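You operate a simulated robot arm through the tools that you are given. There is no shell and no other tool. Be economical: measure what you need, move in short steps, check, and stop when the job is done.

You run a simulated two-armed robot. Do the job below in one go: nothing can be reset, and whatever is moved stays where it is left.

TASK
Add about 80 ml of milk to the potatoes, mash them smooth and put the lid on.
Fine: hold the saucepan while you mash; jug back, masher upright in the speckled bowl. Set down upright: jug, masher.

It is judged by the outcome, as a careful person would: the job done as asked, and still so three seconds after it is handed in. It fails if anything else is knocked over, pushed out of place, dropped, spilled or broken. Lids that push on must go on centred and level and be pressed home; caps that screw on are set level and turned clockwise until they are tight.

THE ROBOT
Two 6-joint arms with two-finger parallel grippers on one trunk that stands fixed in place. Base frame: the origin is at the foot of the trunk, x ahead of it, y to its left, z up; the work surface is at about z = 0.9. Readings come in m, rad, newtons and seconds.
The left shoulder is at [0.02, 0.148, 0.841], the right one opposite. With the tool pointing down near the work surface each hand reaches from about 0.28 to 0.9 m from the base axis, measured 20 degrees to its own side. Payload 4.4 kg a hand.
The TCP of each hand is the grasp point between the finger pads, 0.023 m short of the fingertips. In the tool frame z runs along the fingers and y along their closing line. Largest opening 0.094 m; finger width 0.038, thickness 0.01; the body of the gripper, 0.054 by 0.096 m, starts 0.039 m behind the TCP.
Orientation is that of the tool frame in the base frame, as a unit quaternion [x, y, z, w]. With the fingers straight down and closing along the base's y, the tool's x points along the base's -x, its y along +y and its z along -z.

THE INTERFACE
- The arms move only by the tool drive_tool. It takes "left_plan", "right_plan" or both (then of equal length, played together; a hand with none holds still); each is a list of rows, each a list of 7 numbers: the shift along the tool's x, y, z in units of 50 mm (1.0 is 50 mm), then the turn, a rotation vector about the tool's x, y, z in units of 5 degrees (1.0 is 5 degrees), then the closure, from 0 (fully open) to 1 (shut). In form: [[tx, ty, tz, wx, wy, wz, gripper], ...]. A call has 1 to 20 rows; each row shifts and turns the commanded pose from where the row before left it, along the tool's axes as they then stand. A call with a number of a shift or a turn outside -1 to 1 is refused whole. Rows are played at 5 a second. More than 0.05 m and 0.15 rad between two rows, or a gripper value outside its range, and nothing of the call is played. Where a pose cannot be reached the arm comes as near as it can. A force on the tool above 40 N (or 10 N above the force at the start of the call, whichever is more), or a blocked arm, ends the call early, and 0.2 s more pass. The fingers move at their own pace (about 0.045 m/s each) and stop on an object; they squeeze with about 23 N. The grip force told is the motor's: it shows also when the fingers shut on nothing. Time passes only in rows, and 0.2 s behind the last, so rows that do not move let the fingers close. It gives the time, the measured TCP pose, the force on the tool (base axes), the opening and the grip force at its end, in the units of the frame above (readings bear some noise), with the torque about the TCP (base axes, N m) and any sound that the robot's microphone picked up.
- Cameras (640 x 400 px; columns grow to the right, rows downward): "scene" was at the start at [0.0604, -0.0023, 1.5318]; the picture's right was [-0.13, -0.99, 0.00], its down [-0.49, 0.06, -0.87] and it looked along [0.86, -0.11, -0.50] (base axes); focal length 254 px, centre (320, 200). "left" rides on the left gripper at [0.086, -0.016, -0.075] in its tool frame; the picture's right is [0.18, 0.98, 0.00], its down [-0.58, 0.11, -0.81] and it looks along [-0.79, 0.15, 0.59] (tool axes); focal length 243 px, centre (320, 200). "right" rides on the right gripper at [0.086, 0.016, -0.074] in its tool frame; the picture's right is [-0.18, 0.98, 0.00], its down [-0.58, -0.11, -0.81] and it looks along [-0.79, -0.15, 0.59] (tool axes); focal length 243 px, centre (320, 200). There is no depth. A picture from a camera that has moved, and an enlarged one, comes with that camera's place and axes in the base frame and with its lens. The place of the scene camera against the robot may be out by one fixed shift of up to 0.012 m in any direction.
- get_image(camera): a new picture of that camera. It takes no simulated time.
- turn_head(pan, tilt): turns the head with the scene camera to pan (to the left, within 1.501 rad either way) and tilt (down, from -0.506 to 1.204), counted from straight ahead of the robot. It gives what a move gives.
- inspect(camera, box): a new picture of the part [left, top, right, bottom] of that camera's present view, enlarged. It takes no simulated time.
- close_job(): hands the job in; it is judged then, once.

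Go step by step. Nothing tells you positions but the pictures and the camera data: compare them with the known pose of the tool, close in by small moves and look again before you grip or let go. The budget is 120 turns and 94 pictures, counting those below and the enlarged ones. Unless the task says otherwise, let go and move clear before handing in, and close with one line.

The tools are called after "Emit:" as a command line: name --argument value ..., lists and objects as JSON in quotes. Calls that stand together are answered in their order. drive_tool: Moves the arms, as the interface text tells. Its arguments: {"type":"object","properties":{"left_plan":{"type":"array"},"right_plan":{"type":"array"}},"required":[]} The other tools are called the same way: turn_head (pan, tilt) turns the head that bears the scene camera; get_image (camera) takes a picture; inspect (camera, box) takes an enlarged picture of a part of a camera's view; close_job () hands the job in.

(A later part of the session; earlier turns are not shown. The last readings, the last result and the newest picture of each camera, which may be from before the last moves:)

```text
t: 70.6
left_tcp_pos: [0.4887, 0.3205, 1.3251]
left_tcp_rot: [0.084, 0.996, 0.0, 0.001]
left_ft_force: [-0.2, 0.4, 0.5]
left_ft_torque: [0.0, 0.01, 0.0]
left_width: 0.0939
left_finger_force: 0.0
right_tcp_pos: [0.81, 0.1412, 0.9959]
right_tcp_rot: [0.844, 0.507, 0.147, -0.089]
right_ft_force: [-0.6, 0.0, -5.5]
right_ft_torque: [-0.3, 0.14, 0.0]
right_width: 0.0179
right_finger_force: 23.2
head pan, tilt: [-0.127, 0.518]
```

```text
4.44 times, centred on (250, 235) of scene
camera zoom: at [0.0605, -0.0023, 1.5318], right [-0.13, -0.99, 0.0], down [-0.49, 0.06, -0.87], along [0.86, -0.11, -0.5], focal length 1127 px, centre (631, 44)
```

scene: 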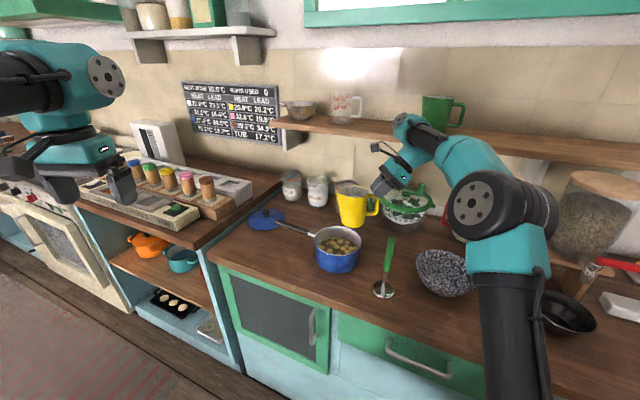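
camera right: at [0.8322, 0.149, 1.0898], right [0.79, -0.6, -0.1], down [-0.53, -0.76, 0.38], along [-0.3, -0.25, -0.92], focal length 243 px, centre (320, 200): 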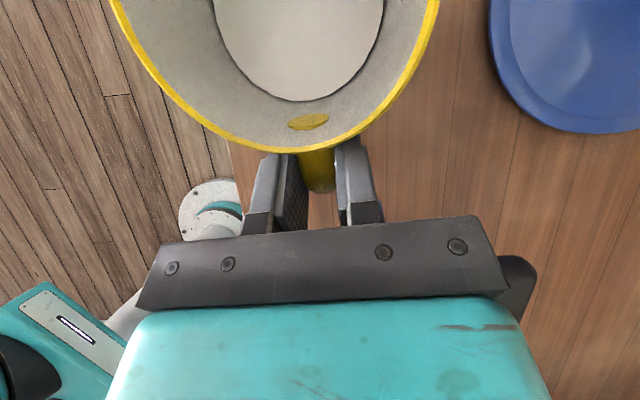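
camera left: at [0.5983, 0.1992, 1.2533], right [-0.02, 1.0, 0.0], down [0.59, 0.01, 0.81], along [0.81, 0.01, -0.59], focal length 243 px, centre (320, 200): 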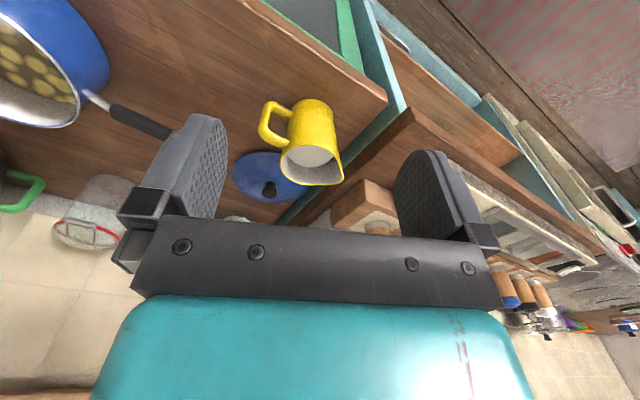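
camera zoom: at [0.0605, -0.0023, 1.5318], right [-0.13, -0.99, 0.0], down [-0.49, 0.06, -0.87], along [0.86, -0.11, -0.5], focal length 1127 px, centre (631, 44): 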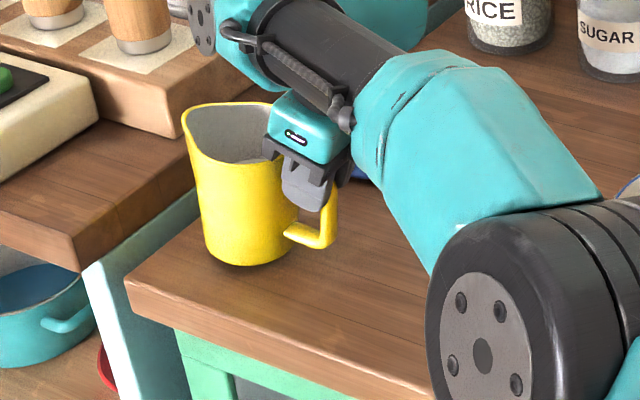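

The jug is free again and level, held a few millimetres up. I shift it about 16 mm left to its original spot and lower it gently.

Emit:
drive_tool --right_plan '[[0.041, 0, -0.113, 0, 0, 0, 1], [0.088, -0.05, 0.032, 0, 0, 0, 1], [0.088, -0.05, 0.032, 0, 0, 0, 1], [0.088, -0.05, 0.032, 0, 0, 0, 1], [-0.02, 0, 0.056, 0, 0, 0, 1], [-0.02, 0, 0.056, 0, 0, 0, 1], [0, 0, 0, 0, 0, 0, 1]]'

Emit:
drive_tool --right_plan '[[-0.014, 0, 0.038, 0, 0, 0, 1], [0, 0, 0, 0, 0, 0, 1]]'

Emit:
inspect --camera "scene" --box '[190, 190, 310, 280]'

```text
t: 72.2
left_tcp_pos: [0.4884, 0.3213, 1.3258]
left_tcp_rot: [0.084, 0.996, 0.0, 0.001]
left_ft_force: [-0.2, -0.1, -1.1]
left_ft_torque: [-0.03, 0.0, -0.01]
left_width: 0.0942
left_finger_force: 0.1
right_tcp_pos: [0.8107, 0.16, 0.9956]
right_tcp_rot: [0.844, 0.507, 0.15, -0.089]
right_ft_force: [0.5, 0.2, -4.4]
right_ft_torque: [-0.26, 0.1, 0.01]
right_width: 0.0178
right_finger_force: 22.5
head pan, tilt: [-0.127, 0.518]
```

```text
t: 72.8
left_tcp_pos: [0.488, 0.3193, 1.3251]
left_tcp_rot: [0.084, 0.996, 0.001, 0.001]
left_ft_force: [-0.2, 0.0, 0.7]
left_ft_torque: [0.02, -0.01, -0.01]
left_width: 0.094
left_finger_force: 0.1
right_tcp_pos: [0.811, 0.1601, 0.995]
right_tcp_rot: [0.844, 0.508, 0.148, -0.089]
right_ft_force: [0.0, -0.8, -4.6]
right_ft_torque: [-0.29, 0.14, 0.01]
right_width: 0.0179
right_finger_force: 22.6
head pan, tilt: [-0.127, 0.518]
```

```text
4.44 times, centred on (250, 235) of scene
camera zoom: at [0.0605, -0.0023, 1.5318], right [-0.13, -0.99, 0.0], down [-0.49, 0.06, -0.87], along [0.86, -0.11, -0.5], focal length 1127 px, centre (631, 44)
```

zoom: 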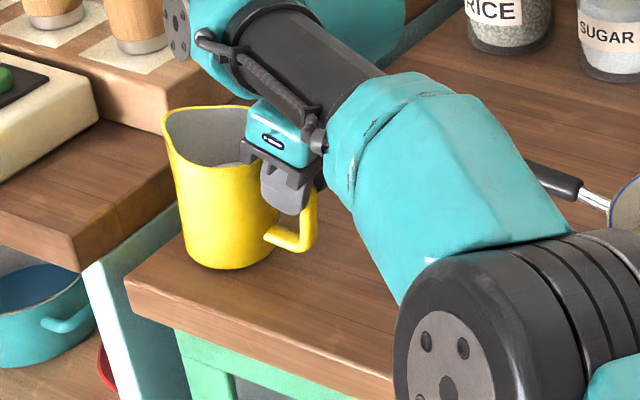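

It is at its original spot, a few millimetres above the table. I lower in 2 mm steps.

Emit:
drive_tool --right_plan '[[-0.014, 0, 0.038, 0, 0, 0, 1], [0, 0, 0, 0, 0, 0, 1]]'

Emit:
drive_tool --right_plan '[[-0.014, 0, 0.038, 0, 0, 0, 1], [0, 0, 0, 0, 0, 0, 1]]'

```text
t: 73.4
left_tcp_pos: [0.4877, 0.3207, 1.3243]
left_tcp_rot: [0.085, 0.996, 0.0, 0.001]
left_ft_force: [0.6, -0.7, -0.3]
left_ft_torque: [-0.04, 0.04, -0.01]
left_width: 0.094
left_finger_force: 0.0
right_tcp_pos: [0.8108, 0.1579, 0.9922]
right_tcp_rot: [0.844, 0.507, 0.149, -0.09]
right_ft_force: [-0.9, 0.3, -4.6]
right_ft_torque: [-0.25, 0.17, 0.01]
right_width: 0.0177
right_finger_force: 23.1
head pan, tilt: [-0.127, 0.518]
```

```text
t: 74.0
left_tcp_pos: [0.488, 0.3203, 1.3257]
left_tcp_rot: [0.084, 0.996, 0.0, 0.001]
left_ft_force: [0.6, -0.5, 0.7]
left_ft_torque: [0.0, 0.02, 0.01]
left_width: 0.0941
left_finger_force: 0.0
right_tcp_pos: [0.8109, 0.1585, 0.9927]
right_tcp_rot: [0.844, 0.507, 0.15, -0.09]
right_ft_force: [-1.1, -1.4, 5.1]
right_ft_torque: [0.06, 0.02, 0.04]
right_width: 0.0178
right_finger_force: 23.3
head pan, tilt: [-0.127, 0.518]
```

The jug has touched down. I open the fingers and look before withdrawing.

Emit:
drive_tool --right_plan '[[0, 0, 0, 0, 0, 0, 0.6], [0, 0, 0, 0, 0, 0, 0.5], [0, 0, 0, 0, 0, 0, 0.5]]'

Emit:
get_image --camera "right"

Emit:
inspect --camera "scene" --box '[190, 190, 310, 280]'

```text
t: 74.8
left_tcp_pos: [0.4884, 0.3199, 1.3257]
left_tcp_rot: [0.084, 0.996, 0.0, 0.001]
left_ft_force: [-0.6, -0.4, 0.3]
left_ft_torque: [0.01, -0.02, -0.03]
left_width: 0.0942
left_finger_force: 0.2
right_tcp_pos: [0.8109, 0.1581, 0.9912]
right_tcp_rot: [0.844, 0.507, 0.148, -0.089]
right_ft_force: [0.0, -0.1, -0.2]
right_ft_torque: [0.0, 0.02, 0.0]
right_width: 0.0471
right_finger_force: 0.0
head pan, tilt: [-0.127, 0.518]
```

```text
49 pictures are left
camera right: at [0.8503, 0.199, 1.0901], right [0.79, -0.61, -0.06], down [-0.48, -0.67, 0.56], along [-0.39, -0.41, -0.83], focal length 243 px, centre (320, 200)
```

right: 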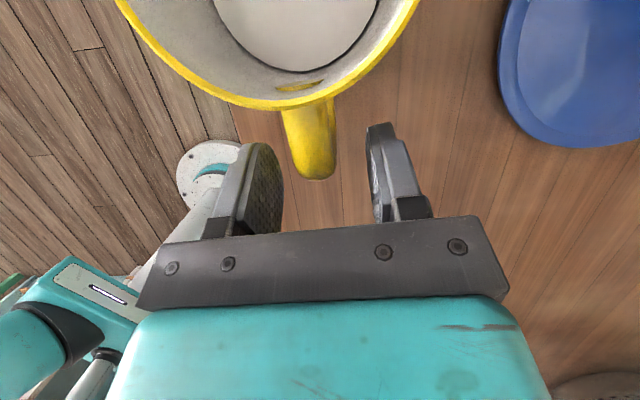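

```text
4.44 times, centred on (250, 235) of scene
camera zoom: at [0.0604, -0.0023, 1.5318], right [-0.13, -0.99, 0.0], down [-0.49, 0.06, -0.87], along [0.86, -0.11, -0.5], focal length 1127 px, centre (631, 44)
```

zoom: 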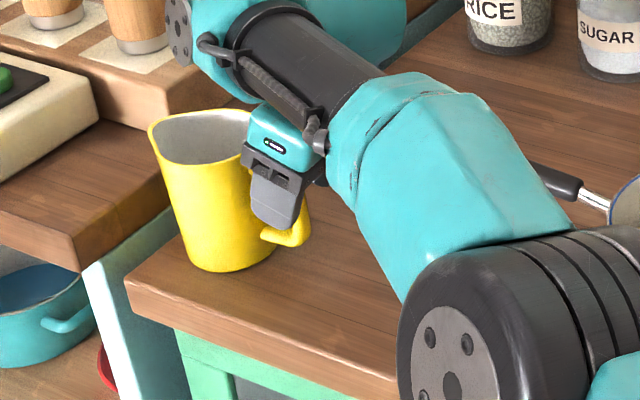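

The jug stands flat at its place. I withdraw the right hand, straighten it and bring it above the masher.

Emit:
drive_tool --right_plan '[[0, 0, -0.5, 0, 0, 0, 0.4], [0, 0, -0.8, 0, 0, 0, 0.2], [0, 0, -0.9, 0, 0, 0, 0], [0, 0, -0.9, 0, 0, 0, 0], [0, 0, 0, 0, -1, 0, 0], [0, 0, 0, 0, -1, 0, 0], [0, 0, 0, 0, -1, 0, 0], [0, 0, 0, 0, -1, 0, 0], [-0.865, -0.0136, -0.176, 0, 0, 0, 0], [-0.865, -0.0136, -0.176, 0, 0, 0, 0], [-0.865, -0.0136, -0.176, 0, 0, 0, 0], [-0.865, -0.0136, -0.176, 0, 0, 0, 0], [-0.865, -0.0136, -0.176, 0, 0, 0, 0], [-0.865, -0.0136, -0.176, 0, 0, 0, 0], [-0.865, -0.0136, -0.176, 0, 0, 0, 0], [-0.865, -0.0136, -0.176, 0, 0, 0, 0], [-0.865, -0.0136, -0.176, 0, 0, 0, 0], [-0.865, -0.0136, -0.176, 0, 0, 0, 0]]'

Emit:
get_image --camera "right"

Emit:
get_image --camera "scene"

```text
t: 78.6
left_tcp_pos: [0.4882, 0.3203, 1.3252]
left_tcp_rot: [0.086, 0.996, 0.0, 0.001]
left_ft_force: [0.0, 1.2, -0.5]
left_ft_torque: [-0.06, 0.02, -0.01]
left_width: 0.094
left_finger_force: 0.0
right_tcp_pos: [0.5453, -0.2787, 1.213]
right_tcp_rot: [0.857, 0.515, -0.001, 0.0]
right_ft_force: [-0.4, 0.0, -0.5]
right_ft_torque: [-0.03, -0.01, 0.0]
right_width: 0.0942
right_finger_force: 0.1
right hand out of reach, approached as far as the arm can: row 6, 7, 8
head pan, tilt: [-0.127, 0.518]
```

```text
47 pictures are left
camera right: at [0.6004, -0.2102, 1.2862], right [0.78, -0.62, 0.0], down [-0.37, -0.46, 0.81], along [-0.5, -0.63, -0.59], focal length 243 px, centre (320, 200)
```

right: 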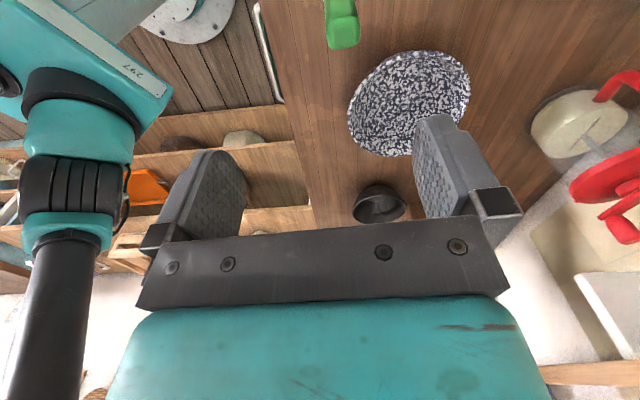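

```text
46 pictures are left
```

scene: 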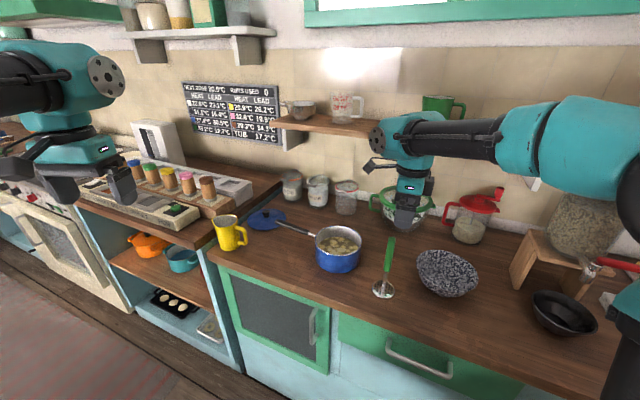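

The masher's handle top is near (0.573, -0.269, 1.10). I place the hand above it.

Emit:
drive_tool --right_plan '[[0.233, 0.2, 0.5, 0, 0, 0, 0], [0.233, 0.2, 0.76, 0, 0, 0, 0]]'

Emit:
get_image --camera "right"

Emit:
inspect --camera "scene" --box '[340, 190, 460, 300]'

```text
t: 79.2
left_tcp_pos: [0.4882, 0.32, 1.3259]
left_tcp_rot: [0.085, 0.996, 0.0, 0.0]
left_ft_force: [0.3, -0.4, 0.1]
left_ft_torque: [0.0, -0.03, 0.03]
left_width: 0.0939
left_finger_force: 0.0
right_tcp_pos: [0.5716, -0.2678, 1.1494]
right_tcp_rot: [0.857, 0.515, 0.0, 0.0]
right_ft_force: [0.1, 0.6, 0.3]
right_ft_torque: [0.0, -0.03, 0.0]
right_width: 0.094
right_finger_force: 0.1
head pan, tilt: [-0.127, 0.518]
```

```text
45 pictures are left
camera right: at [0.6261, -0.2002, 1.225], right [0.78, -0.62, 0.0], down [-0.37, -0.46, 0.81], along [-0.5, -0.63, -0.59], focal length 243 px, centre (320, 200)
```

right: 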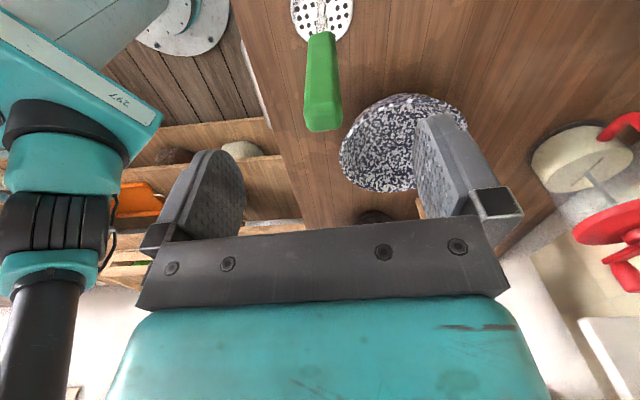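

```text
3.64 times, centred on (400, 245) of scene
camera zoom: at [0.0601, -0.0024, 1.5318], right [-0.13, -0.99, 0.0], down [-0.49, 0.06, -0.87], along [0.86, -0.11, -0.5], focal length 922 px, centre (29, 36)
```

zoom: 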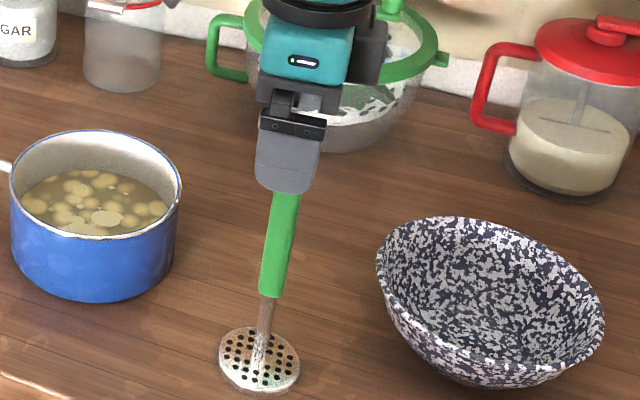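

The handle is straight under the hand. I descend and grip it with the palm just above the handle's end.

Emit:
drive_tool --right_plan '[[0, 0.02, 0.6, 0, 0, 0, 0], [0, 0.02, 0.6, 0, 0, 0, 0], [0, 0, 0.5, 0, 0, 0, 0], [0, 0, 0, 0, 0, 0, 1], [0, 0, 0, 0, 0, 0, 1], [0, 0, 0, 0, 0, 0, 1], [0, 0, 0, 0, 0, 0, 1], [0, 0, 0, 0, 0, 0, 1], [0, 0, 0, 0, 0, 0, 1]]'

Emit:
inspect --camera "scene" --box '[340, 190, 460, 300]'

```text
t: 81.2
left_tcp_pos: [0.4892, 0.3208, 1.3252]
left_tcp_rot: [0.085, 0.996, 0.0, 0.001]
left_ft_force: [-0.1, 0.0, 0.0]
left_ft_torque: [0.04, 0.02, 0.0]
left_width: 0.0939
left_finger_force: 0.1
right_tcp_pos: [0.5744, -0.2688, 1.0684]
right_tcp_rot: [0.857, 0.515, 0.0, 0.0]
right_ft_force: [-1.2, 1.0, 1.7]
right_ft_torque: [-0.01, 0.13, -0.04]
right_width: 0.0243
right_finger_force: 23.2
head pan, tilt: [-0.127, 0.518]
```

```text
3.64 times, centred on (400, 245) of scene
camera zoom: at [0.0604, -0.0023, 1.5318], right [-0.13, -0.99, 0.0], down [-0.49, 0.06, -0.87], along [0.86, -0.11, -0.5], focal length 922 px, centre (29, 36)
```

zoom: 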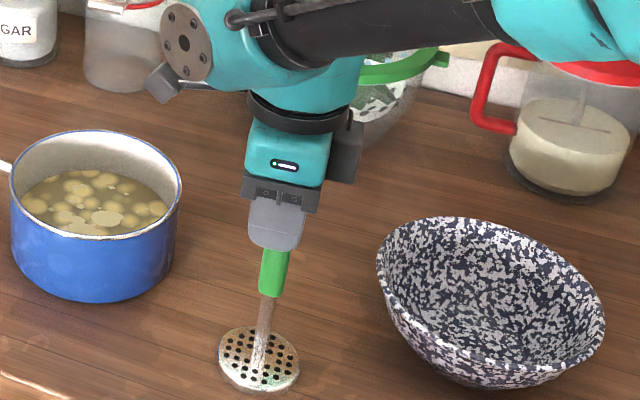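

The masher is gripped (24 mm). Now I turn the left hand to line up with the pan's handle and bring it above the handle's outer part.

Emit:
drive_tool --left_plan '[[0, 0, 0, 0, 0, 1, 0], [0, 0, 0, 0, 0, 1, 0], [0, 0, 0, 0, 0, 1, 0], [0, 0, 0, 0, 0, 1, 0], [0, 0, 0, 0, 0, 1, 0], [0, 0, 0, 0, 0, 1, 0], [0, 0, 0, 0, 0, 1, 0], [0, 0, 0, 0, 0, 1, 0], [0, 0, 0, 0, 0, 1, 0], [0, 0, 0, 0, 0, 1, 0], [0, 0, 0, 0, 0, 1, 0], [0, 0, 0, 0, 0, 1, 0], [0, 0, 0, 0, 0, 1, 0], [0, 0, 0, 0, 0, 1, 0], [0, 0, 0, 0, 0, 1, 0], [0, 0, 0, 0, 0, 1, 0], [0, 0, 0, 0, 0, 1, 0], [0, 0, 0, 0, 0, 1, 0], [0, 0, 0, 0, 0, 1, 0], [0, 0, 0, 0, 0, 1, 0]]'

Emit:
drive_tool --left_plan '[[0, 0, 0, 0, 0, 1, 0], [0, 0, 0, 0, 0, 1, 0], [0, 0, 0, 0, 0, 1, 0], [0, 0, 0, 0, 0, 0.24, 0], [-0.04, 0.8545, 0.3727, 0, 0, 0, 0], [-0.04, 0.8545, 0.3727, 0, 0, 0, 0], [-0.04, 0.8545, 0.3727, 0, 0, 0, 0], [-0.04, 0.8545, 0.3727, 0, 0, 0, 0], [-0.04, 0.8545, 0.3727, 0, 0, 0, 0], [-0.04, 0.8545, 0.3727, 0, 0, 0, 0], [-0.04, 0.8545, 0.3727, 0, 0, 0, 0], [-0.04, 0.8545, 0.3727, 0, 0, 0, 0], [-0.04, 0.8545, 0.3727, 0, 0, 0, 0], [-0.04, 0.8545, 0.3727, 0, 0, 0, 0], [-0.04, 0.8545, 0.3727, 0, 0, 0, 0]]'

Emit:
get_image --camera "left"

Emit:
get_image --camera "scene"

```text
t: 85.4
left_tcp_pos: [0.4863, 0.3205, 1.3254]
left_tcp_rot: [0.818, 0.576, 0.001, 0.001]
left_ft_force: [0.3, 0.3, -0.1]
left_ft_torque: [0.04, 0.01, 0.01]
left_width: 0.0938
left_finger_force: 0.0
right_tcp_pos: [0.5744, -0.2688, 1.0668]
right_tcp_rot: [0.857, 0.515, 0.001, 0.0]
right_ft_force: [-0.1, 0.9, 0.8]
right_ft_torque: [-0.04, 0.06, -0.04]
right_width: 0.0239
right_finger_force: 23.0
head pan, tilt: [-0.127, 0.518]
```

```text
t: 88.6
left_tcp_pos: [0.7965, 0.0536, 1.1204]
left_tcp_rot: [0.891, 0.455, 0.0, 0.0]
left_ft_force: [0.3, -0.5, -1.0]
left_ft_torque: [0.02, 0.02, -0.01]
left_width: 0.0941
left_finger_force: 0.0
left hand out of reach, approached as far as the arm can: row 14, 15
right_tcp_pos: [0.5731, -0.2673, 1.0675]
right_tcp_rot: [0.857, 0.515, 0.0, -0.001]
right_ft_force: [-1.2, 1.6, 1.7]
right_ft_torque: [0.08, 0.22, -0.05]
right_width: 0.0237
right_finger_force: 23.3
head pan, tilt: [-0.127, 0.518]
```

```text
42 pictures are left
camera left: at [0.8344, 0.1316, 1.1961], right [0.9, -0.43, 0.0], down [-0.25, -0.54, 0.81], along [-0.34, -0.73, -0.59], focal length 243 px, centre (320, 200)
```

left: 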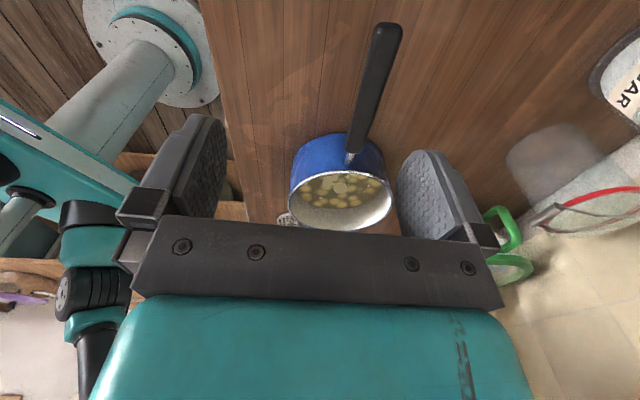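

```text
41 pictures are left
```

scene: 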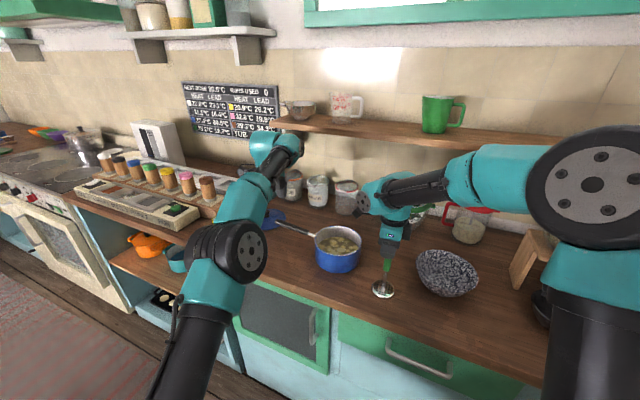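

The left hand reached its limit with the tool straight down. The handle runs from (0.786, -0.06) to (0.85, 0.047), so I tilt the tool 30°. That leans the wrist back and left for reach and keeps it clear of the mashing arm.

Emit:
drive_tool --left_plan '[[0, 0, 0, -1, 0, -0.17, 0], [0, 0, 0, -1, 0, -0.17, 0], [0, 0, 0, -1, 0, -0.17, 0], [0, 0, 0, -1, 0, -0.17, 0], [0, 0, 0, -1, 0, -0.17, 0], [0, 0, 0, -1, 0, -0.17, 0], [-0.3, -0.24, 0.41, 0, 0, 0, 0], [-0.3, -0.24, 0.41, 0, 0, 0, 0], [0, 0, 0, 0, 0, 0, 0]]'

Emit:
get_image --camera "left"

Emit:
inspect --camera "scene" --box '[220, 160, 380, 280]'

```text
t: 90.6
left_tcp_pos: [0.7815, 0.0258, 1.0773]
left_tcp_rot: [0.839, 0.478, 0.118, 0.231]
left_ft_force: [0.4, 0.0, 0.3]
left_ft_torque: [0.0, 0.0, 0.02]
left_width: 0.094
left_finger_force: 0.0
right_tcp_pos: [0.5753, -0.2673, 1.0678]
right_tcp_rot: [0.857, 0.515, 0.0, 0.0]
right_ft_force: [-0.4, 1.5, 0.7]
right_ft_torque: [-0.01, 0.01, 0.03]
right_width: 0.0239
right_finger_force: 22.9
head pan, tilt: [-0.127, 0.518]
```

```text
40 pictures are left
camera left: at [0.7815, 0.126, 1.1325], right [0.83, -0.27, 0.49], down [-0.56, -0.32, 0.76], along [-0.05, -0.91, -0.42], focal length 243 px, centre (320, 200)
```

left: 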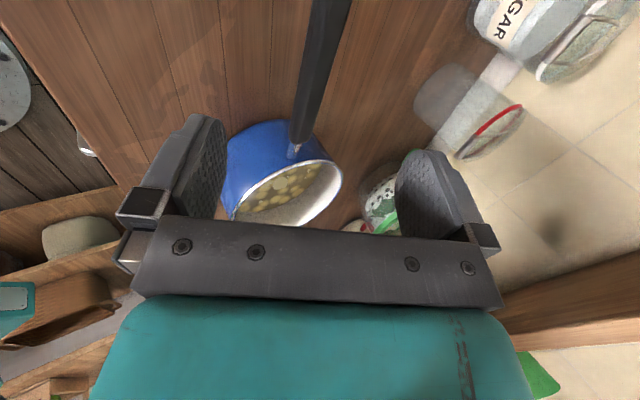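

```text
3.33 times, centred on (300, 220) of scene
camera zoom: at [0.0604, -0.0023, 1.5318], right [-0.13, -0.99, 0.0], down [-0.49, 0.06, -0.87], along [0.86, -0.11, -0.5], focal length 845 px, centre (387, 133)
```

zoom: 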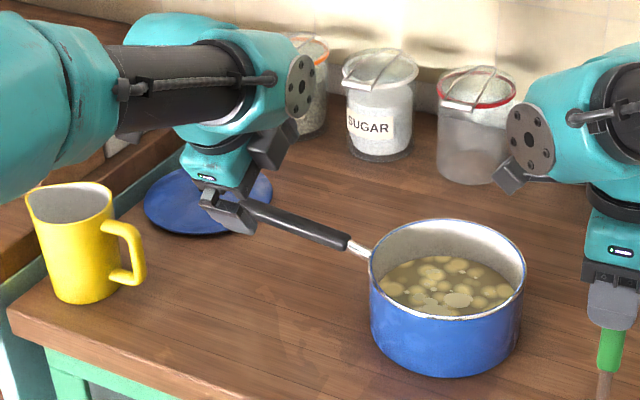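

The handle lies on the tool's axis about 0.11 m ahead. I advance onto it.

Emit:
drive_tool --left_plan '[[0, -0.03, 0.7, 0, 0, 0, 0], [0, -0.03, 0.7, 0, 0, 0, 0], [0, -0.02, 0.7, 0, 0, 0, 0], [0, 0, 0, 0, 0, 0, 0]]'

Emit:
get_image --camera "left"

Emit:
inspect --camera "scene" --box '[220, 160, 380, 280]'

```text
t: 91.6
left_tcp_pos: [0.8215, -0.0026, 0.9846]
left_tcp_rot: [0.839, 0.478, 0.119, 0.231]
left_ft_force: [-0.7, 0.3, 0.7]
left_ft_torque: [0.01, -0.03, -0.01]
left_width: 0.094
left_finger_force: 0.0
right_tcp_pos: [0.5727, -0.2687, 1.0665]
right_tcp_rot: [0.857, 0.515, 0.001, 0.0]
right_ft_force: [-1.7, 1.0, 1.3]
right_ft_torque: [-0.03, 0.15, -0.02]
right_width: 0.0239
right_finger_force: 22.7
head pan, tilt: [-0.127, 0.518]
```

```text
38 pictures are left
camera left: at [0.8221, 0.0991, 1.0406], right [0.83, -0.27, 0.49], down [-0.56, -0.32, 0.76], along [-0.05, -0.91, -0.42], focal length 243 px, centre (320, 200)
```

left: 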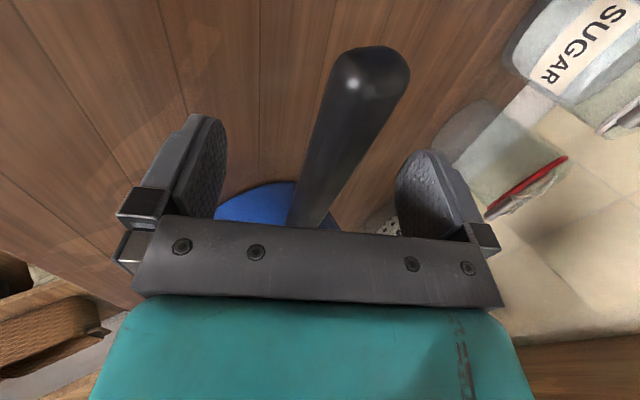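

```text
3.33 times, centred on (300, 220) of scene
camera zoom: at [0.0604, -0.0023, 1.5318], right [-0.13, -0.99, 0.0], down [-0.49, 0.06, -0.87], along [0.86, -0.11, -0.5], focal length 845 px, centre (387, 133)
```

zoom: 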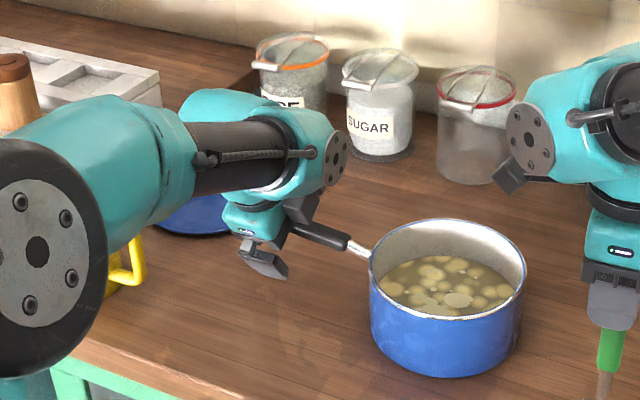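

The handle is between the fingers. I align the last few degrees and close to hold the pan.

Emit:
drive_tool --left_plan '[[0, 0.04, 0, 0, 0, 0.8, 0], [0, 0, 0, 0, 0, 0, 1], [0, 0, 0, 0, 0, 0, 1], [0, 0, 0, 0, 0, 0, 1], [0, 0, 0, 0, 0, 0, 1], [0, 0, 0, 0, 0, 0, 1], [0, 0, 0, 0, 0, 0, 1]]'

Emit:
inspect --camera "scene" --box '[220, 160, 380, 280]'

```text
t: 93.2
left_tcp_pos: [0.8241, -0.0025, 0.9864]
left_tcp_rot: [0.855, 0.449, 0.126, 0.228]
left_ft_force: [2.8, -0.9, 1.1]
left_ft_torque: [-0.45, 0.23, 0.85]
left_width: 0.0268
left_finger_force: 23.4
right_tcp_pos: [0.5744, -0.2684, 1.0681]
right_tcp_rot: [0.857, 0.515, 0.0, 0.0]
right_ft_force: [-2.3, 0.9, 0.9]
right_ft_torque: [0.02, 0.17, -0.05]
right_width: 0.0237
right_finger_force: 23.2
head pan, tilt: [-0.127, 0.518]
```

```text
3.33 times, centred on (300, 220) of scene
camera zoom: at [0.0605, -0.0023, 1.5318], right [-0.13, -0.99, 0.0], down [-0.49, 0.06, -0.87], along [0.86, -0.11, -0.5], focal length 845 px, centre (387, 133)
```

zoom: 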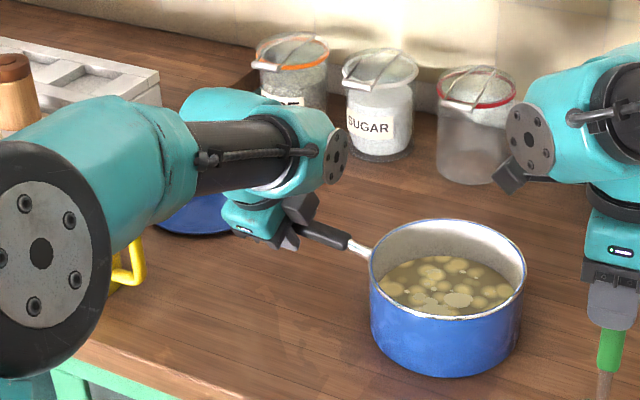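

The pan is held. I lift the masher and bring it over the pan's centre.

Emit:
drive_tool --right_plan '[[0, 0, -0.6, 0, 0, 0, 1], [0, 0, -0.8, 0, 0, 0, 1], [0, 0, -0.8, 0, 0, 0, 1], [0, 0, -0.8, 0, 0, 0, 1], [0.662, 0.309, 0, 0, 0, 0, 1], [0.662, 0.309, 0, 0, 0, 0, 1], [0.662, 0.309, 0, 0, 0, 0, 1], [0.662, 0.309, 0, 0, 0, 0, 1], [0.662, 0.309, 0, 0, 0, 0, 1], [0, 0, 0, 0, 0, 0, 1]]'

Emit:
get_image --camera "scene"

Emit:
inspect --camera "scene" --box '[280, 170, 400, 290]'

```text
t: 95.4
left_tcp_pos: [0.8236, -0.0029, 0.9853]
left_tcp_rot: [0.855, 0.448, 0.127, 0.227]
left_ft_force: [1.2, 0.0, 0.0]
left_ft_torque: [-0.11, 0.08, 0.62]
left_width: 0.0267
left_finger_force: 22.6
right_tcp_pos: [0.7254, -0.1584, 1.2166]
right_tcp_rot: [0.857, 0.515, -0.001, 0.0]
right_ft_force: [-0.1, 0.1, -3.3]
right_ft_torque: [0.01, 0.0, 0.02]
right_width: 0.0238
right_finger_force: 22.8
head pan, tilt: [-0.127, 0.518]
```

```text
35 pictures are left
```

scene: 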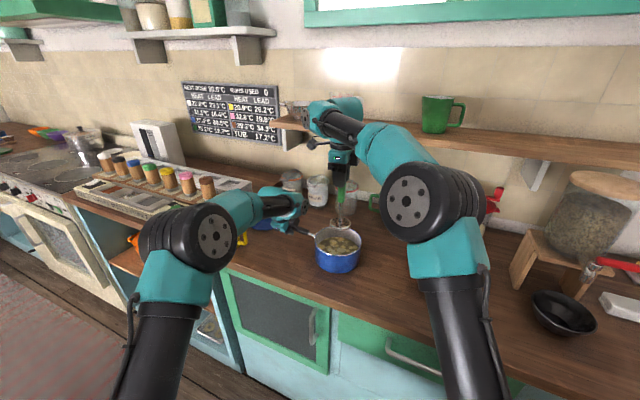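

```text
3.33 times, centred on (340, 230) of scene
camera zoom: at [0.0605, -0.0023, 1.5318], right [-0.13, -0.99, 0.0], down [-0.49, 0.06, -0.87], along [0.86, -0.11, -0.5], focal length 845 px, centre (253, 100)
```

zoom: 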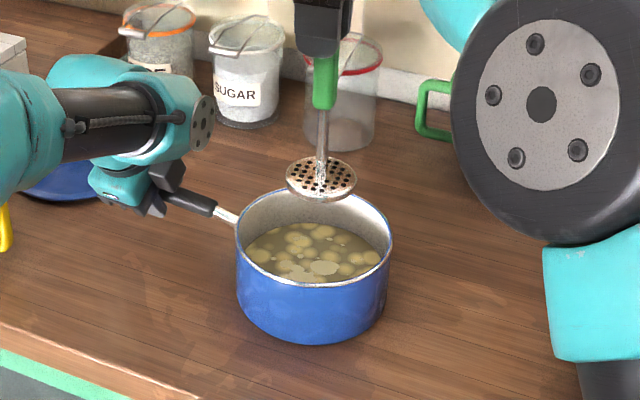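

The masher hangs centred over the pan, whose centre is near (0.727, -0.155). I press down for the first time and watch the force.

Emit:
drive_tool --right_plan '[[0, 0, 0.8, 0, 0, 0, 1], [0, 0, 0.8, 0, 0, 0, 1], [0, 0, 0.6, 0, 0, 0, 1], [0, 0, 0.2, 0, 0, 0, 1], [0, 0, 0, 0, 0, 0, 1]]'

Emit:
drive_tool --right_plan '[[0, 0, 0.2, 0, 0, 0, 1], [0, 0, 0.1, 0, 0, 0, 1], [0, 0, 0, 0, 0, 0, 1]]'

Emit:
inspect --camera "scene" --box '[280, 170, 400, 290]'

```text
t: 96.6
left_tcp_pos: [0.8236, -0.0022, 0.985]
left_tcp_rot: [0.855, 0.449, 0.126, 0.227]
left_ft_force: [2.4, -1.0, -0.7]
left_ft_torque: [-0.21, 0.14, 0.58]
left_width: 0.0265
left_finger_force: 23.1
right_tcp_pos: [0.7224, -0.1606, 1.0983]
right_tcp_rot: [0.857, 0.515, 0.0, 0.001]
right_ft_force: [0.0, 0.5, -2.8]
right_ft_torque: [0.0, 0.0, 0.0]
right_width: 0.0239
right_finger_force: 23.2
head pan, tilt: [-0.127, 0.518]
```

```text
t: 97.4
left_tcp_pos: [0.8236, -0.0027, 0.9847]
left_tcp_rot: [0.855, 0.448, 0.125, 0.227]
left_ft_force: [2.3, -0.9, -0.2]
left_ft_torque: [-0.18, 0.08, 0.58]
left_width: 0.0262
left_finger_force: 22.9
right_tcp_pos: [0.722, -0.1586, 1.0825]
right_tcp_rot: [0.857, 0.516, -0.001, 0.0]
right_ft_force: [0.4, -0.9, -3.5]
right_ft_torque: [0.03, -0.02, 0.0]
right_width: 0.024
right_finger_force: 23.3
head pan, tilt: [-0.127, 0.518]
```

```text
3.33 times, centred on (340, 230) of scene
camera zoom: at [0.0605, -0.0023, 1.5318], right [-0.13, -0.99, 0.0], down [-0.49, 0.06, -0.87], along [0.86, -0.11, -0.5], focal length 845 px, centre (253, 100)
```

zoom: 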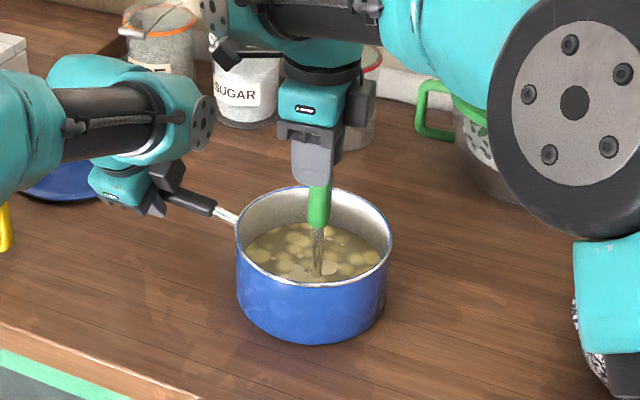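

There is no resistance beyond the masher's weight, and the disc is about 10 mm above the pan's bottom. I make a round of strokes over the centre and a ring.

Emit:
drive_tool --right_plan '[[0.09, 0.04, -0.6, 0, 0, 0, 1], [0, 0, 0.66, 0, 0, 0, 1], [0.64, 0, -0.6, 0, 0, 0, 1], [0, 0, 0.6, 0, 0, 0, 1], [-0.32, 0.554, -0.6, 0, 0, 0, 1], [0, 0, 0.6, 0, 0, 0, 1], [-0.64, 0, -0.6, 0, 0, 0, 1], [0, 0, 0.6, 0, 0, 0, 1], [-0.32, -0.554, -0.6, 0, 0, 0, 1], [0, 0, 0.6, 0, 0, 0, 1], [0.32, -0.554, -0.6, 0, 0, 0, 1], [0, 0, 0.6, 0, 0, 0, 1], [0.64, 0, -0.6, 0, 0, 0, 1], [0, 0, 0.6, 0, 0, 0, 1], [-0.32, 0.554, -0.6, 0, 0, 0, 1], [0, 0, 0.6, 0, 0, 0, 1], [0, 0, 0, 0, 0, 0, 1]]'

Emit:
inspect --camera "scene" --box '[280, 170, 400, 290]'

```text
t: 101.0
left_tcp_pos: [0.8246, -0.0032, 0.9849]
left_tcp_rot: [0.855, 0.449, 0.126, 0.227]
left_ft_force: [-0.4, -0.1, -0.5]
left_ft_torque: [0.19, 0.11, -0.6]
left_width: 0.0265
left_finger_force: 23.1
right_tcp_pos: [0.724, -0.1538, 1.0779]
right_tcp_rot: [0.857, 0.515, 0.0, 0.0]
right_ft_force: [0.6, 0.4, -3.2]
right_ft_torque: [0.0, 0.0, 0.01]
right_width: 0.0239
right_finger_force: 23.3
head pan, tilt: [-0.127, 0.518]
```

```text
3.33 times, centred on (340, 230) of scene
camera zoom: at [0.0605, -0.0023, 1.5318], right [-0.13, -0.99, 0.0], down [-0.49, 0.06, -0.87], along [0.86, -0.11, -0.5], focal length 845 px, centre (253, 100)
```

zoom: 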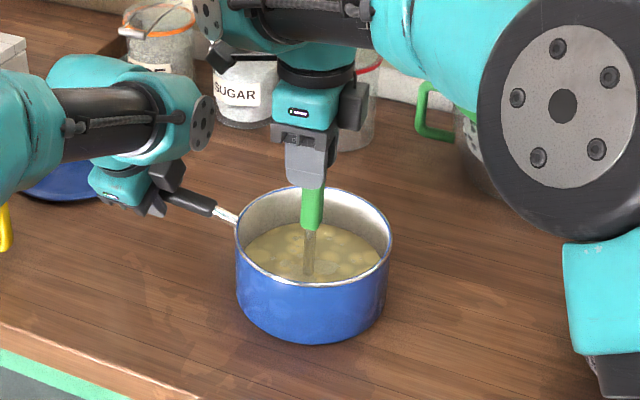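

The potatoes are breaking down and the pan is steady. I do more rounds.

Emit:
drive_tool --right_plan '[[0.3, 0.52, -0.6, 0, 0, 0, 1], [0, 0, 0.62, 0, 0, 0, 1], [-0.6, 0, -0.6, 0, 0, 0, 1], [0, 0, 0.6, 0, 0, 0, 1], [-0.3, -0.52, -0.6, 0, 0, 0, 1], [0, 0, 0.6, 0, 0, 0, 1], [0.3, -0.52, -0.6, 0, 0, 0, 1], [0, 0, 0.6, 0, 0, 0, 1], [0.6, 0, -0.6, 0, 0, 0, 1], [0, 0, 0.6, 0, 0, 0, 1], [0.3, 0.52, -0.6, 0, 0, 0, 1], [0, 0, 0.6, 0, 0, 0, 1], [-0.6, 0, -0.6, 0, 0, 0, 1], [0, 0, 0.6, 0, 0, 0, 1], [0, 0, -0.6, 0, 0, 0, 1], [0, 0, 0.6, 0, 0, 0, 1]]'

Emit:
drive_tool --right_plan '[[0.52, 0.3, -0.6, 0, 0, 0, 1], [0, 0, 0.6, 0, 0, 0, 1], [-0.52, 0.3, -0.6, 0, 0, 0, 1], [0, 0, 0.6, 0, 0, 0, 1], [-0.52, -0.3, -0.6, 0, 0, 0, 1], [0, 0, 0.6, 0, 0, 0, 1], [0, -0.6, -0.6, 0, 0, 0, 1], [0, 0, 0.6, 0, 0, 0, 1], [0.52, -0.3, -0.6, 0, 0, 0, 1], [0, 0, 0.6, 0, 0, 0, 1], [0.52, 0.3, -0.6, 0, 0, 0, 1], [0, 0, 0.6, 0, 0, 0, 1], [-0.52, 0.3, -0.6, 0, 0, 0, 1], [0, 0, 0.6, 0, 0, 0, 1], [0, 0, -0.6, 0, 0, 0, 1], [0, 0, 0.6, 0, 0, 0, 1]]'

Emit:
inspect --camera "scene" --box '[280, 170, 400, 290]'

```text
t: 104.4
left_tcp_pos: [0.8244, -0.0021, 0.9854]
left_tcp_rot: [0.855, 0.449, 0.126, 0.227]
left_ft_force: [1.4, -0.9, -0.1]
left_ft_torque: [-0.18, 0.07, 0.59]
left_width: 0.0264
left_finger_force: 22.4
right_tcp_pos: [0.7256, -0.1551, 1.0756]
right_tcp_rot: [0.857, 0.515, 0.0, 0.0]
right_ft_force: [-0.4, -0.4, -3.3]
right_ft_torque: [-0.04, -0.01, 0.01]
right_width: 0.024
right_finger_force: 22.9
head pan, tilt: [-0.127, 0.518]
```

```text
t: 107.8
left_tcp_pos: [0.8232, -0.0026, 0.9845]
left_tcp_rot: [0.855, 0.449, 0.127, 0.227]
left_ft_force: [0.8, -1.6, -1.0]
left_ft_torque: [-0.12, 0.08, 0.62]
left_width: 0.0264
left_finger_force: 23.0
right_tcp_pos: [0.7269, -0.1538, 1.0778]
right_tcp_rot: [0.857, 0.516, -0.001, 0.0]
right_ft_force: [0.2, 0.4, -3.7]
right_ft_torque: [0.01, 0.0, -0.02]
right_width: 0.0239
right_finger_force: 22.8
head pan, tilt: [-0.127, 0.518]
```

```text
3.33 times, centred on (340, 230) of scene
camera zoom: at [0.0605, -0.0023, 1.5318], right [-0.13, -0.99, 0.0], down [-0.49, 0.06, -0.87], along [0.86, -0.11, -0.5], focal length 845 px, centre (253, 100)
```

zoom: 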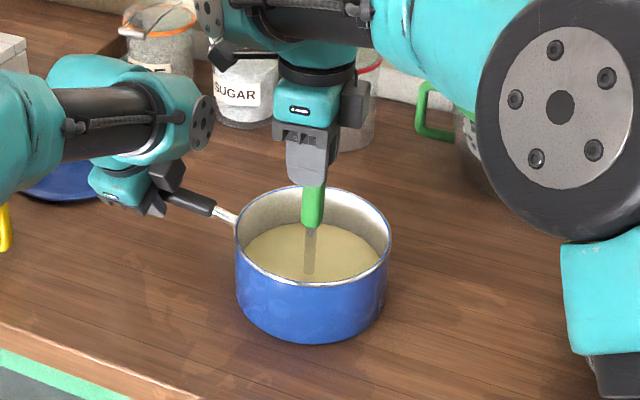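

It looks smooth. I do one last round, then raise the masher slowly and let it drip over the pan.

Emit:
drive_tool --right_plan '[[0.3, 0.52, -0.6, 0, 0, 0, 1], [0, 0, 0.6, 0, 0, 0, 1], [-0.6, 0, -0.6, 0, 0, 0, 1], [0, 0, 0.6, 0, 0, 0, 1], [-0.3, -0.52, -0.6, 0, 0, 0, 1], [0, 0, 0.6, 0, 0, 0, 1], [0.3, -0.52, -0.6, 0, 0, 0, 1], [0, 0, 0.6, 0, 0, 0, 1], [0.6, 0, -0.6, 0, 0, 0, 1], [0, 0, 0.6, 0, 0, 0, 1], [0.3, 0.52, -0.6, 0, 0, 0, 1], [0, 0, 0.6, 0, 0, 0, 1], [-0.6, 0, -0.6, 0, 0, 0, 1], [0, 0, 0.6, 0, 0, 0, 1], [0, 0, -0.6, 0, 0, 0, 1], [0, 0, 0.6, 0, 0, 0, 1]]'

Emit:
drive_tool --right_plan '[[0, 0, -0.4, 0, 0, 0, 1], [0, 0, -0.4, 0, 0, 0, 1], [0, 0, -0.4, 0, 0, 0, 1], [0, 0, 0, 0, 0, 0, 1], [0, 0, 0.2, 0, 0, 0, 1], [0, 0, -0.2, 0, 0, 0, 1], [0, 0, 0.2, 0, 0, 0, 1], [0, 0, -0.2, 0, 0, 0, 1], [0, 0, 0, 0, 0, 0, 1], [0, 0, 0, 0, 0, 0, 1], [0, 0, 0, 0, 0, 0, 1], [0, 0, 0, 0, 0, 0, 1], [0, 0, -0.4, 0, 0, 0, 1], [0, 0, -0.5, 0, 0, 0, 1], [0, 0, -0.5, 0, 0, 0, 1], [0, 0, -0.4, 0, 0, 0, 1], [0, 0, 0, 0, 0, 0, 1]]'

Emit:
inspect --camera "scene" --box '[280, 150, 420, 290]'

Emit:
get_image --camera "right"

```text
t: 111.2
left_tcp_pos: [0.8246, -0.002, 0.9848]
left_tcp_rot: [0.855, 0.449, 0.127, 0.227]
left_ft_force: [0.6, -1.1, 1.3]
left_ft_torque: [-0.17, 0.01, 0.59]
left_width: 0.0264
left_finger_force: 22.9
right_tcp_pos: [0.7248, -0.1544, 1.0766]
right_tcp_rot: [0.857, 0.516, 0.0, 0.001]
right_ft_force: [0.1, -0.2, -2.6]
right_ft_torque: [-0.01, -0.01, 0.03]
right_width: 0.0239
right_finger_force: 23.1
head pan, tilt: [-0.127, 0.518]
```

```text
t: 114.8
left_tcp_pos: [0.8233, -0.0026, 0.9846]
left_tcp_rot: [0.855, 0.449, 0.127, 0.227]
left_ft_force: [1.9, -2.1, 0.8]
left_ft_torque: [-0.11, 0.11, 0.68]
left_width: 0.0266
left_finger_force: 23.1
right_tcp_pos: [0.7243, -0.1553, 1.2272]
right_tcp_rot: [0.857, 0.515, 0.0, -0.001]
right_ft_force: [0.0, -0.3, -2.2]
right_ft_torque: [-0.04, 0.01, -0.01]
right_width: 0.0239
right_finger_force: 22.9
head pan, tilt: [-0.127, 0.518]
```

```text
2.86 times, centred on (350, 220) of scene
camera zoom: at [0.0605, -0.0023, 1.5318], right [-0.13, -0.99, 0.0], down [-0.49, 0.06, -0.87], along [0.86, -0.11, -0.5], focal length 724 px, centre (234, 143)
```

zoom: 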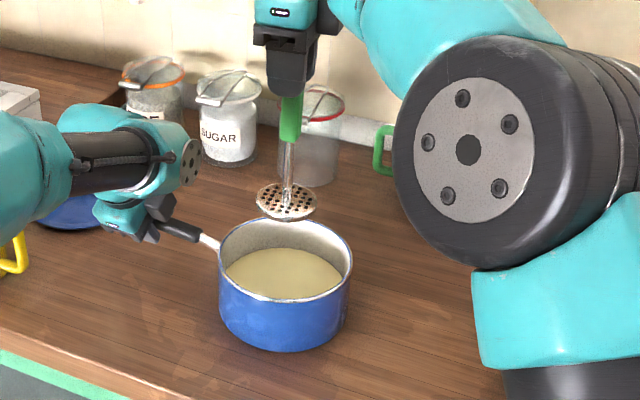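

```text
29 pictures are left
camera right: at [0.7795, -0.0877, 1.3017], right [0.78, -0.62, 0.0], down [-0.37, -0.46, 0.81], along [-0.5, -0.63, -0.59], focal length 243 px, centre (320, 200)
```

right: 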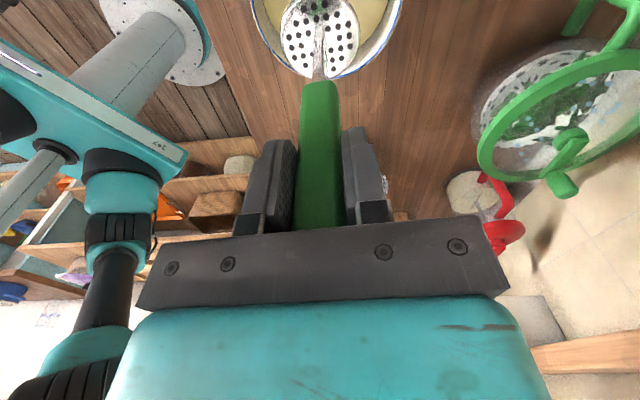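

The mash is smooth. I carry the masher over to the bowl, whose centre I put near (0.575, -0.46), and look.

Emit:
drive_tool --right_plan '[[-0.848, 0.029, 0, 0, 0, 0, 1], [-0.848, 0.029, 0, 0, 0, 0, 1], [-0.848, 0.029, 0, 0, 0, 0, 1], [-0.848, 0.029, 0, 0, 0, 0, 1], [-0.848, 0.029, 0, 0, 0, 0, 1], [-0.848, 0.029, 0, 0, 0, 0, 1], [-0.848, 0.029, 0, 0, 0, 0, 1], [-0.848, 0.029, 0, 0, 0, 0, 1], [0, 0, 0, 0, 0, 0, 1]]'

Emit:
inspect --camera "scene" --box '[380, 180, 520, 320]'

Emit:
get_image --camera "right"

```text
t: 116.8
left_tcp_pos: [0.8234, -0.0032, 0.9856]
left_tcp_rot: [0.855, 0.448, 0.127, 0.226]
left_ft_force: [-2.3, 1.3, 1.2]
left_ft_torque: [0.28, 0.03, -0.59]
left_width: 0.0268
left_finger_force: 23.9
right_tcp_pos: [0.5778, -0.4606, 1.2287]
right_tcp_rot: [0.857, 0.515, 0.001, 0.0]
right_ft_force: [0.6, -0.5, -2.9]
right_ft_torque: [-0.02, 0.0, 0.01]
right_width: 0.0239
right_finger_force: 22.9
head pan, tilt: [-0.127, 0.518]
```

```text
2.86 times, centred on (450, 250) of scene
camera zoom: at [0.0604, -0.0024, 1.5318], right [-0.13, -0.99, 0.0], down [-0.49, 0.06, -0.87], along [0.86, -0.11, -0.5], focal length 724 px, centre (-51, 57)
```

zoom: 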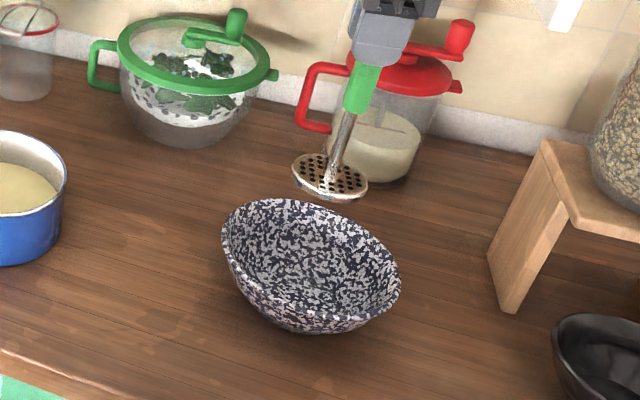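

```text
27 pictures are left
camera right: at [0.631, -0.3925, 1.3022], right [0.78, -0.62, 0.0], down [-0.37, -0.46, 0.81], along [-0.5, -0.63, -0.59], focal length 243 px, centre (320, 200)
```

right: 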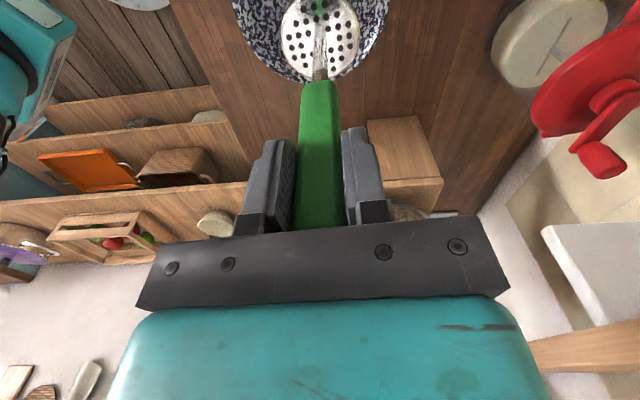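

The bowl's centre works out at (0.563, -0.459). I shift there and lower the masher into the bowl.

Emit:
drive_tool --right_plan '[[-0.11, -0.276, 0, 0, 0, 0, 1], [0, 0, 0.7, 0, 0, 0, 1], [0, 0, 0.8, 0, 0, 0, 1], [0, 0, 0.7, 0, 0, 0, 1], [0, 0, 0.4, 0, 0, 0, 1], [0, 0, 0, 0, 0, 0, 1]]'

Emit:
inspect --camera "scene" --box '[380, 180, 520, 320]'

```text
t: 118.2
left_tcp_pos: [0.8232, -0.0018, 0.9856]
left_tcp_rot: [0.855, 0.448, 0.126, 0.227]
left_ft_force: [1.1, -1.5, -1.4]
left_ft_torque: [-0.13, 0.11, 0.67]
left_width: 0.0261
left_finger_force: 23.1
right_tcp_pos: [0.5605, -0.4583, 1.0985]
right_tcp_rot: [0.857, 0.515, -0.001, 0.001]
right_ft_force: [0.3, 0.3, -2.3]
right_ft_torque: [0.01, 0.01, 0.01]
right_width: 0.0239
right_finger_force: 22.7
head pan, tilt: [-0.127, 0.518]
```

```text
2.86 times, centred on (450, 250) of scene
camera zoom: at [0.0605, -0.0024, 1.5318], right [-0.13, -0.99, 0.0], down [-0.49, 0.06, -0.87], along [0.86, -0.11, -0.5], focal length 724 px, centre (-51, 57)
```

zoom: 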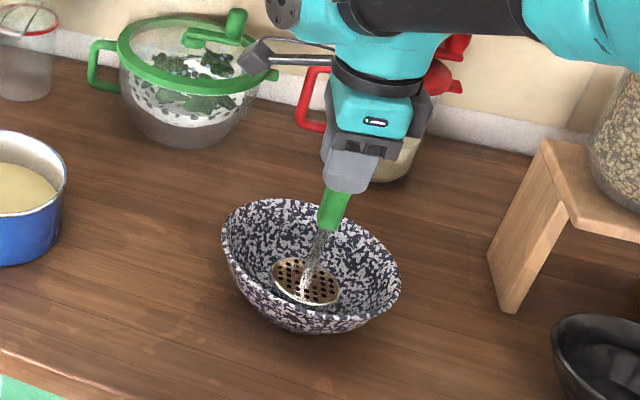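

The disc is well centred in the bowl, about 20 mm up. I lower in small steps to contact.

Emit:
drive_tool --right_plan '[[0, 0, 0.16, 0, 0, 0, 1], [0, 0, 0.12, 0, 0, 0, 1], [0, 0, 0, 0, 0, 0, 1]]'

Emit:
drive_tool --right_plan '[[0, 0, 0.06, 0, 0, 0, 1], [0, 0, 0, 0, 0, 0, 1]]'

Emit:
drive_tool --right_plan '[[0, 0, 0.04, 0, 0, 0, 1], [0, 0, 0, 0, 0, 0, 1]]'

```text
t: 119.0
left_tcp_pos: [0.8234, -0.002, 0.9856]
left_tcp_rot: [0.856, 0.448, 0.126, 0.227]
left_ft_force: [-0.1, -2.2, -0.3]
left_ft_torque: [-0.14, 0.12, 0.57]
left_width: 0.0263
left_finger_force: 22.8
right_tcp_pos: [0.5619, -0.4582, 1.0854]
right_tcp_rot: [0.857, 0.515, 0.0, 0.0]
right_ft_force: [-0.3, 0.4, -3.0]
right_ft_torque: [0.04, 0.01, -0.02]
right_width: 0.0238
right_finger_force: 22.7
head pan, tilt: [-0.127, 0.518]
```

```text
t: 119.6
left_tcp_pos: [0.8234, -0.0014, 0.9848]
left_tcp_rot: [0.855, 0.448, 0.126, 0.227]
left_ft_force: [0.8, -2.4, -0.2]
left_ft_torque: [-0.13, 0.11, 0.6]
left_width: 0.0262
left_finger_force: 22.5
right_tcp_pos: [0.5612, -0.4583, 1.0831]
right_tcp_rot: [0.857, 0.515, 0.0, 0.0]
right_ft_force: [0.6, 0.0, -2.6]
right_ft_torque: [0.0, 0.03, 0.02]
right_width: 0.0239
right_finger_force: 23.3
head pan, tilt: [-0.127, 0.518]
```

```text
t: 120.2
left_tcp_pos: [0.8242, -0.0028, 0.9855]
left_tcp_rot: [0.856, 0.448, 0.126, 0.226]
left_ft_force: [0.9, -2.6, 0.7]
left_ft_torque: [-0.12, 0.07, 0.66]
left_width: 0.0262
left_finger_force: 22.9
right_tcp_pos: [0.5612, -0.4596, 1.0789]
right_tcp_rot: [0.857, 0.515, 0.0, 0.001]
right_ft_force: [0.1, -0.4, -3.1]
right_ft_torque: [-0.01, 0.04, -0.02]
right_width: 0.024
right_finger_force: 22.8
head pan, tilt: [-0.127, 0.518]
```

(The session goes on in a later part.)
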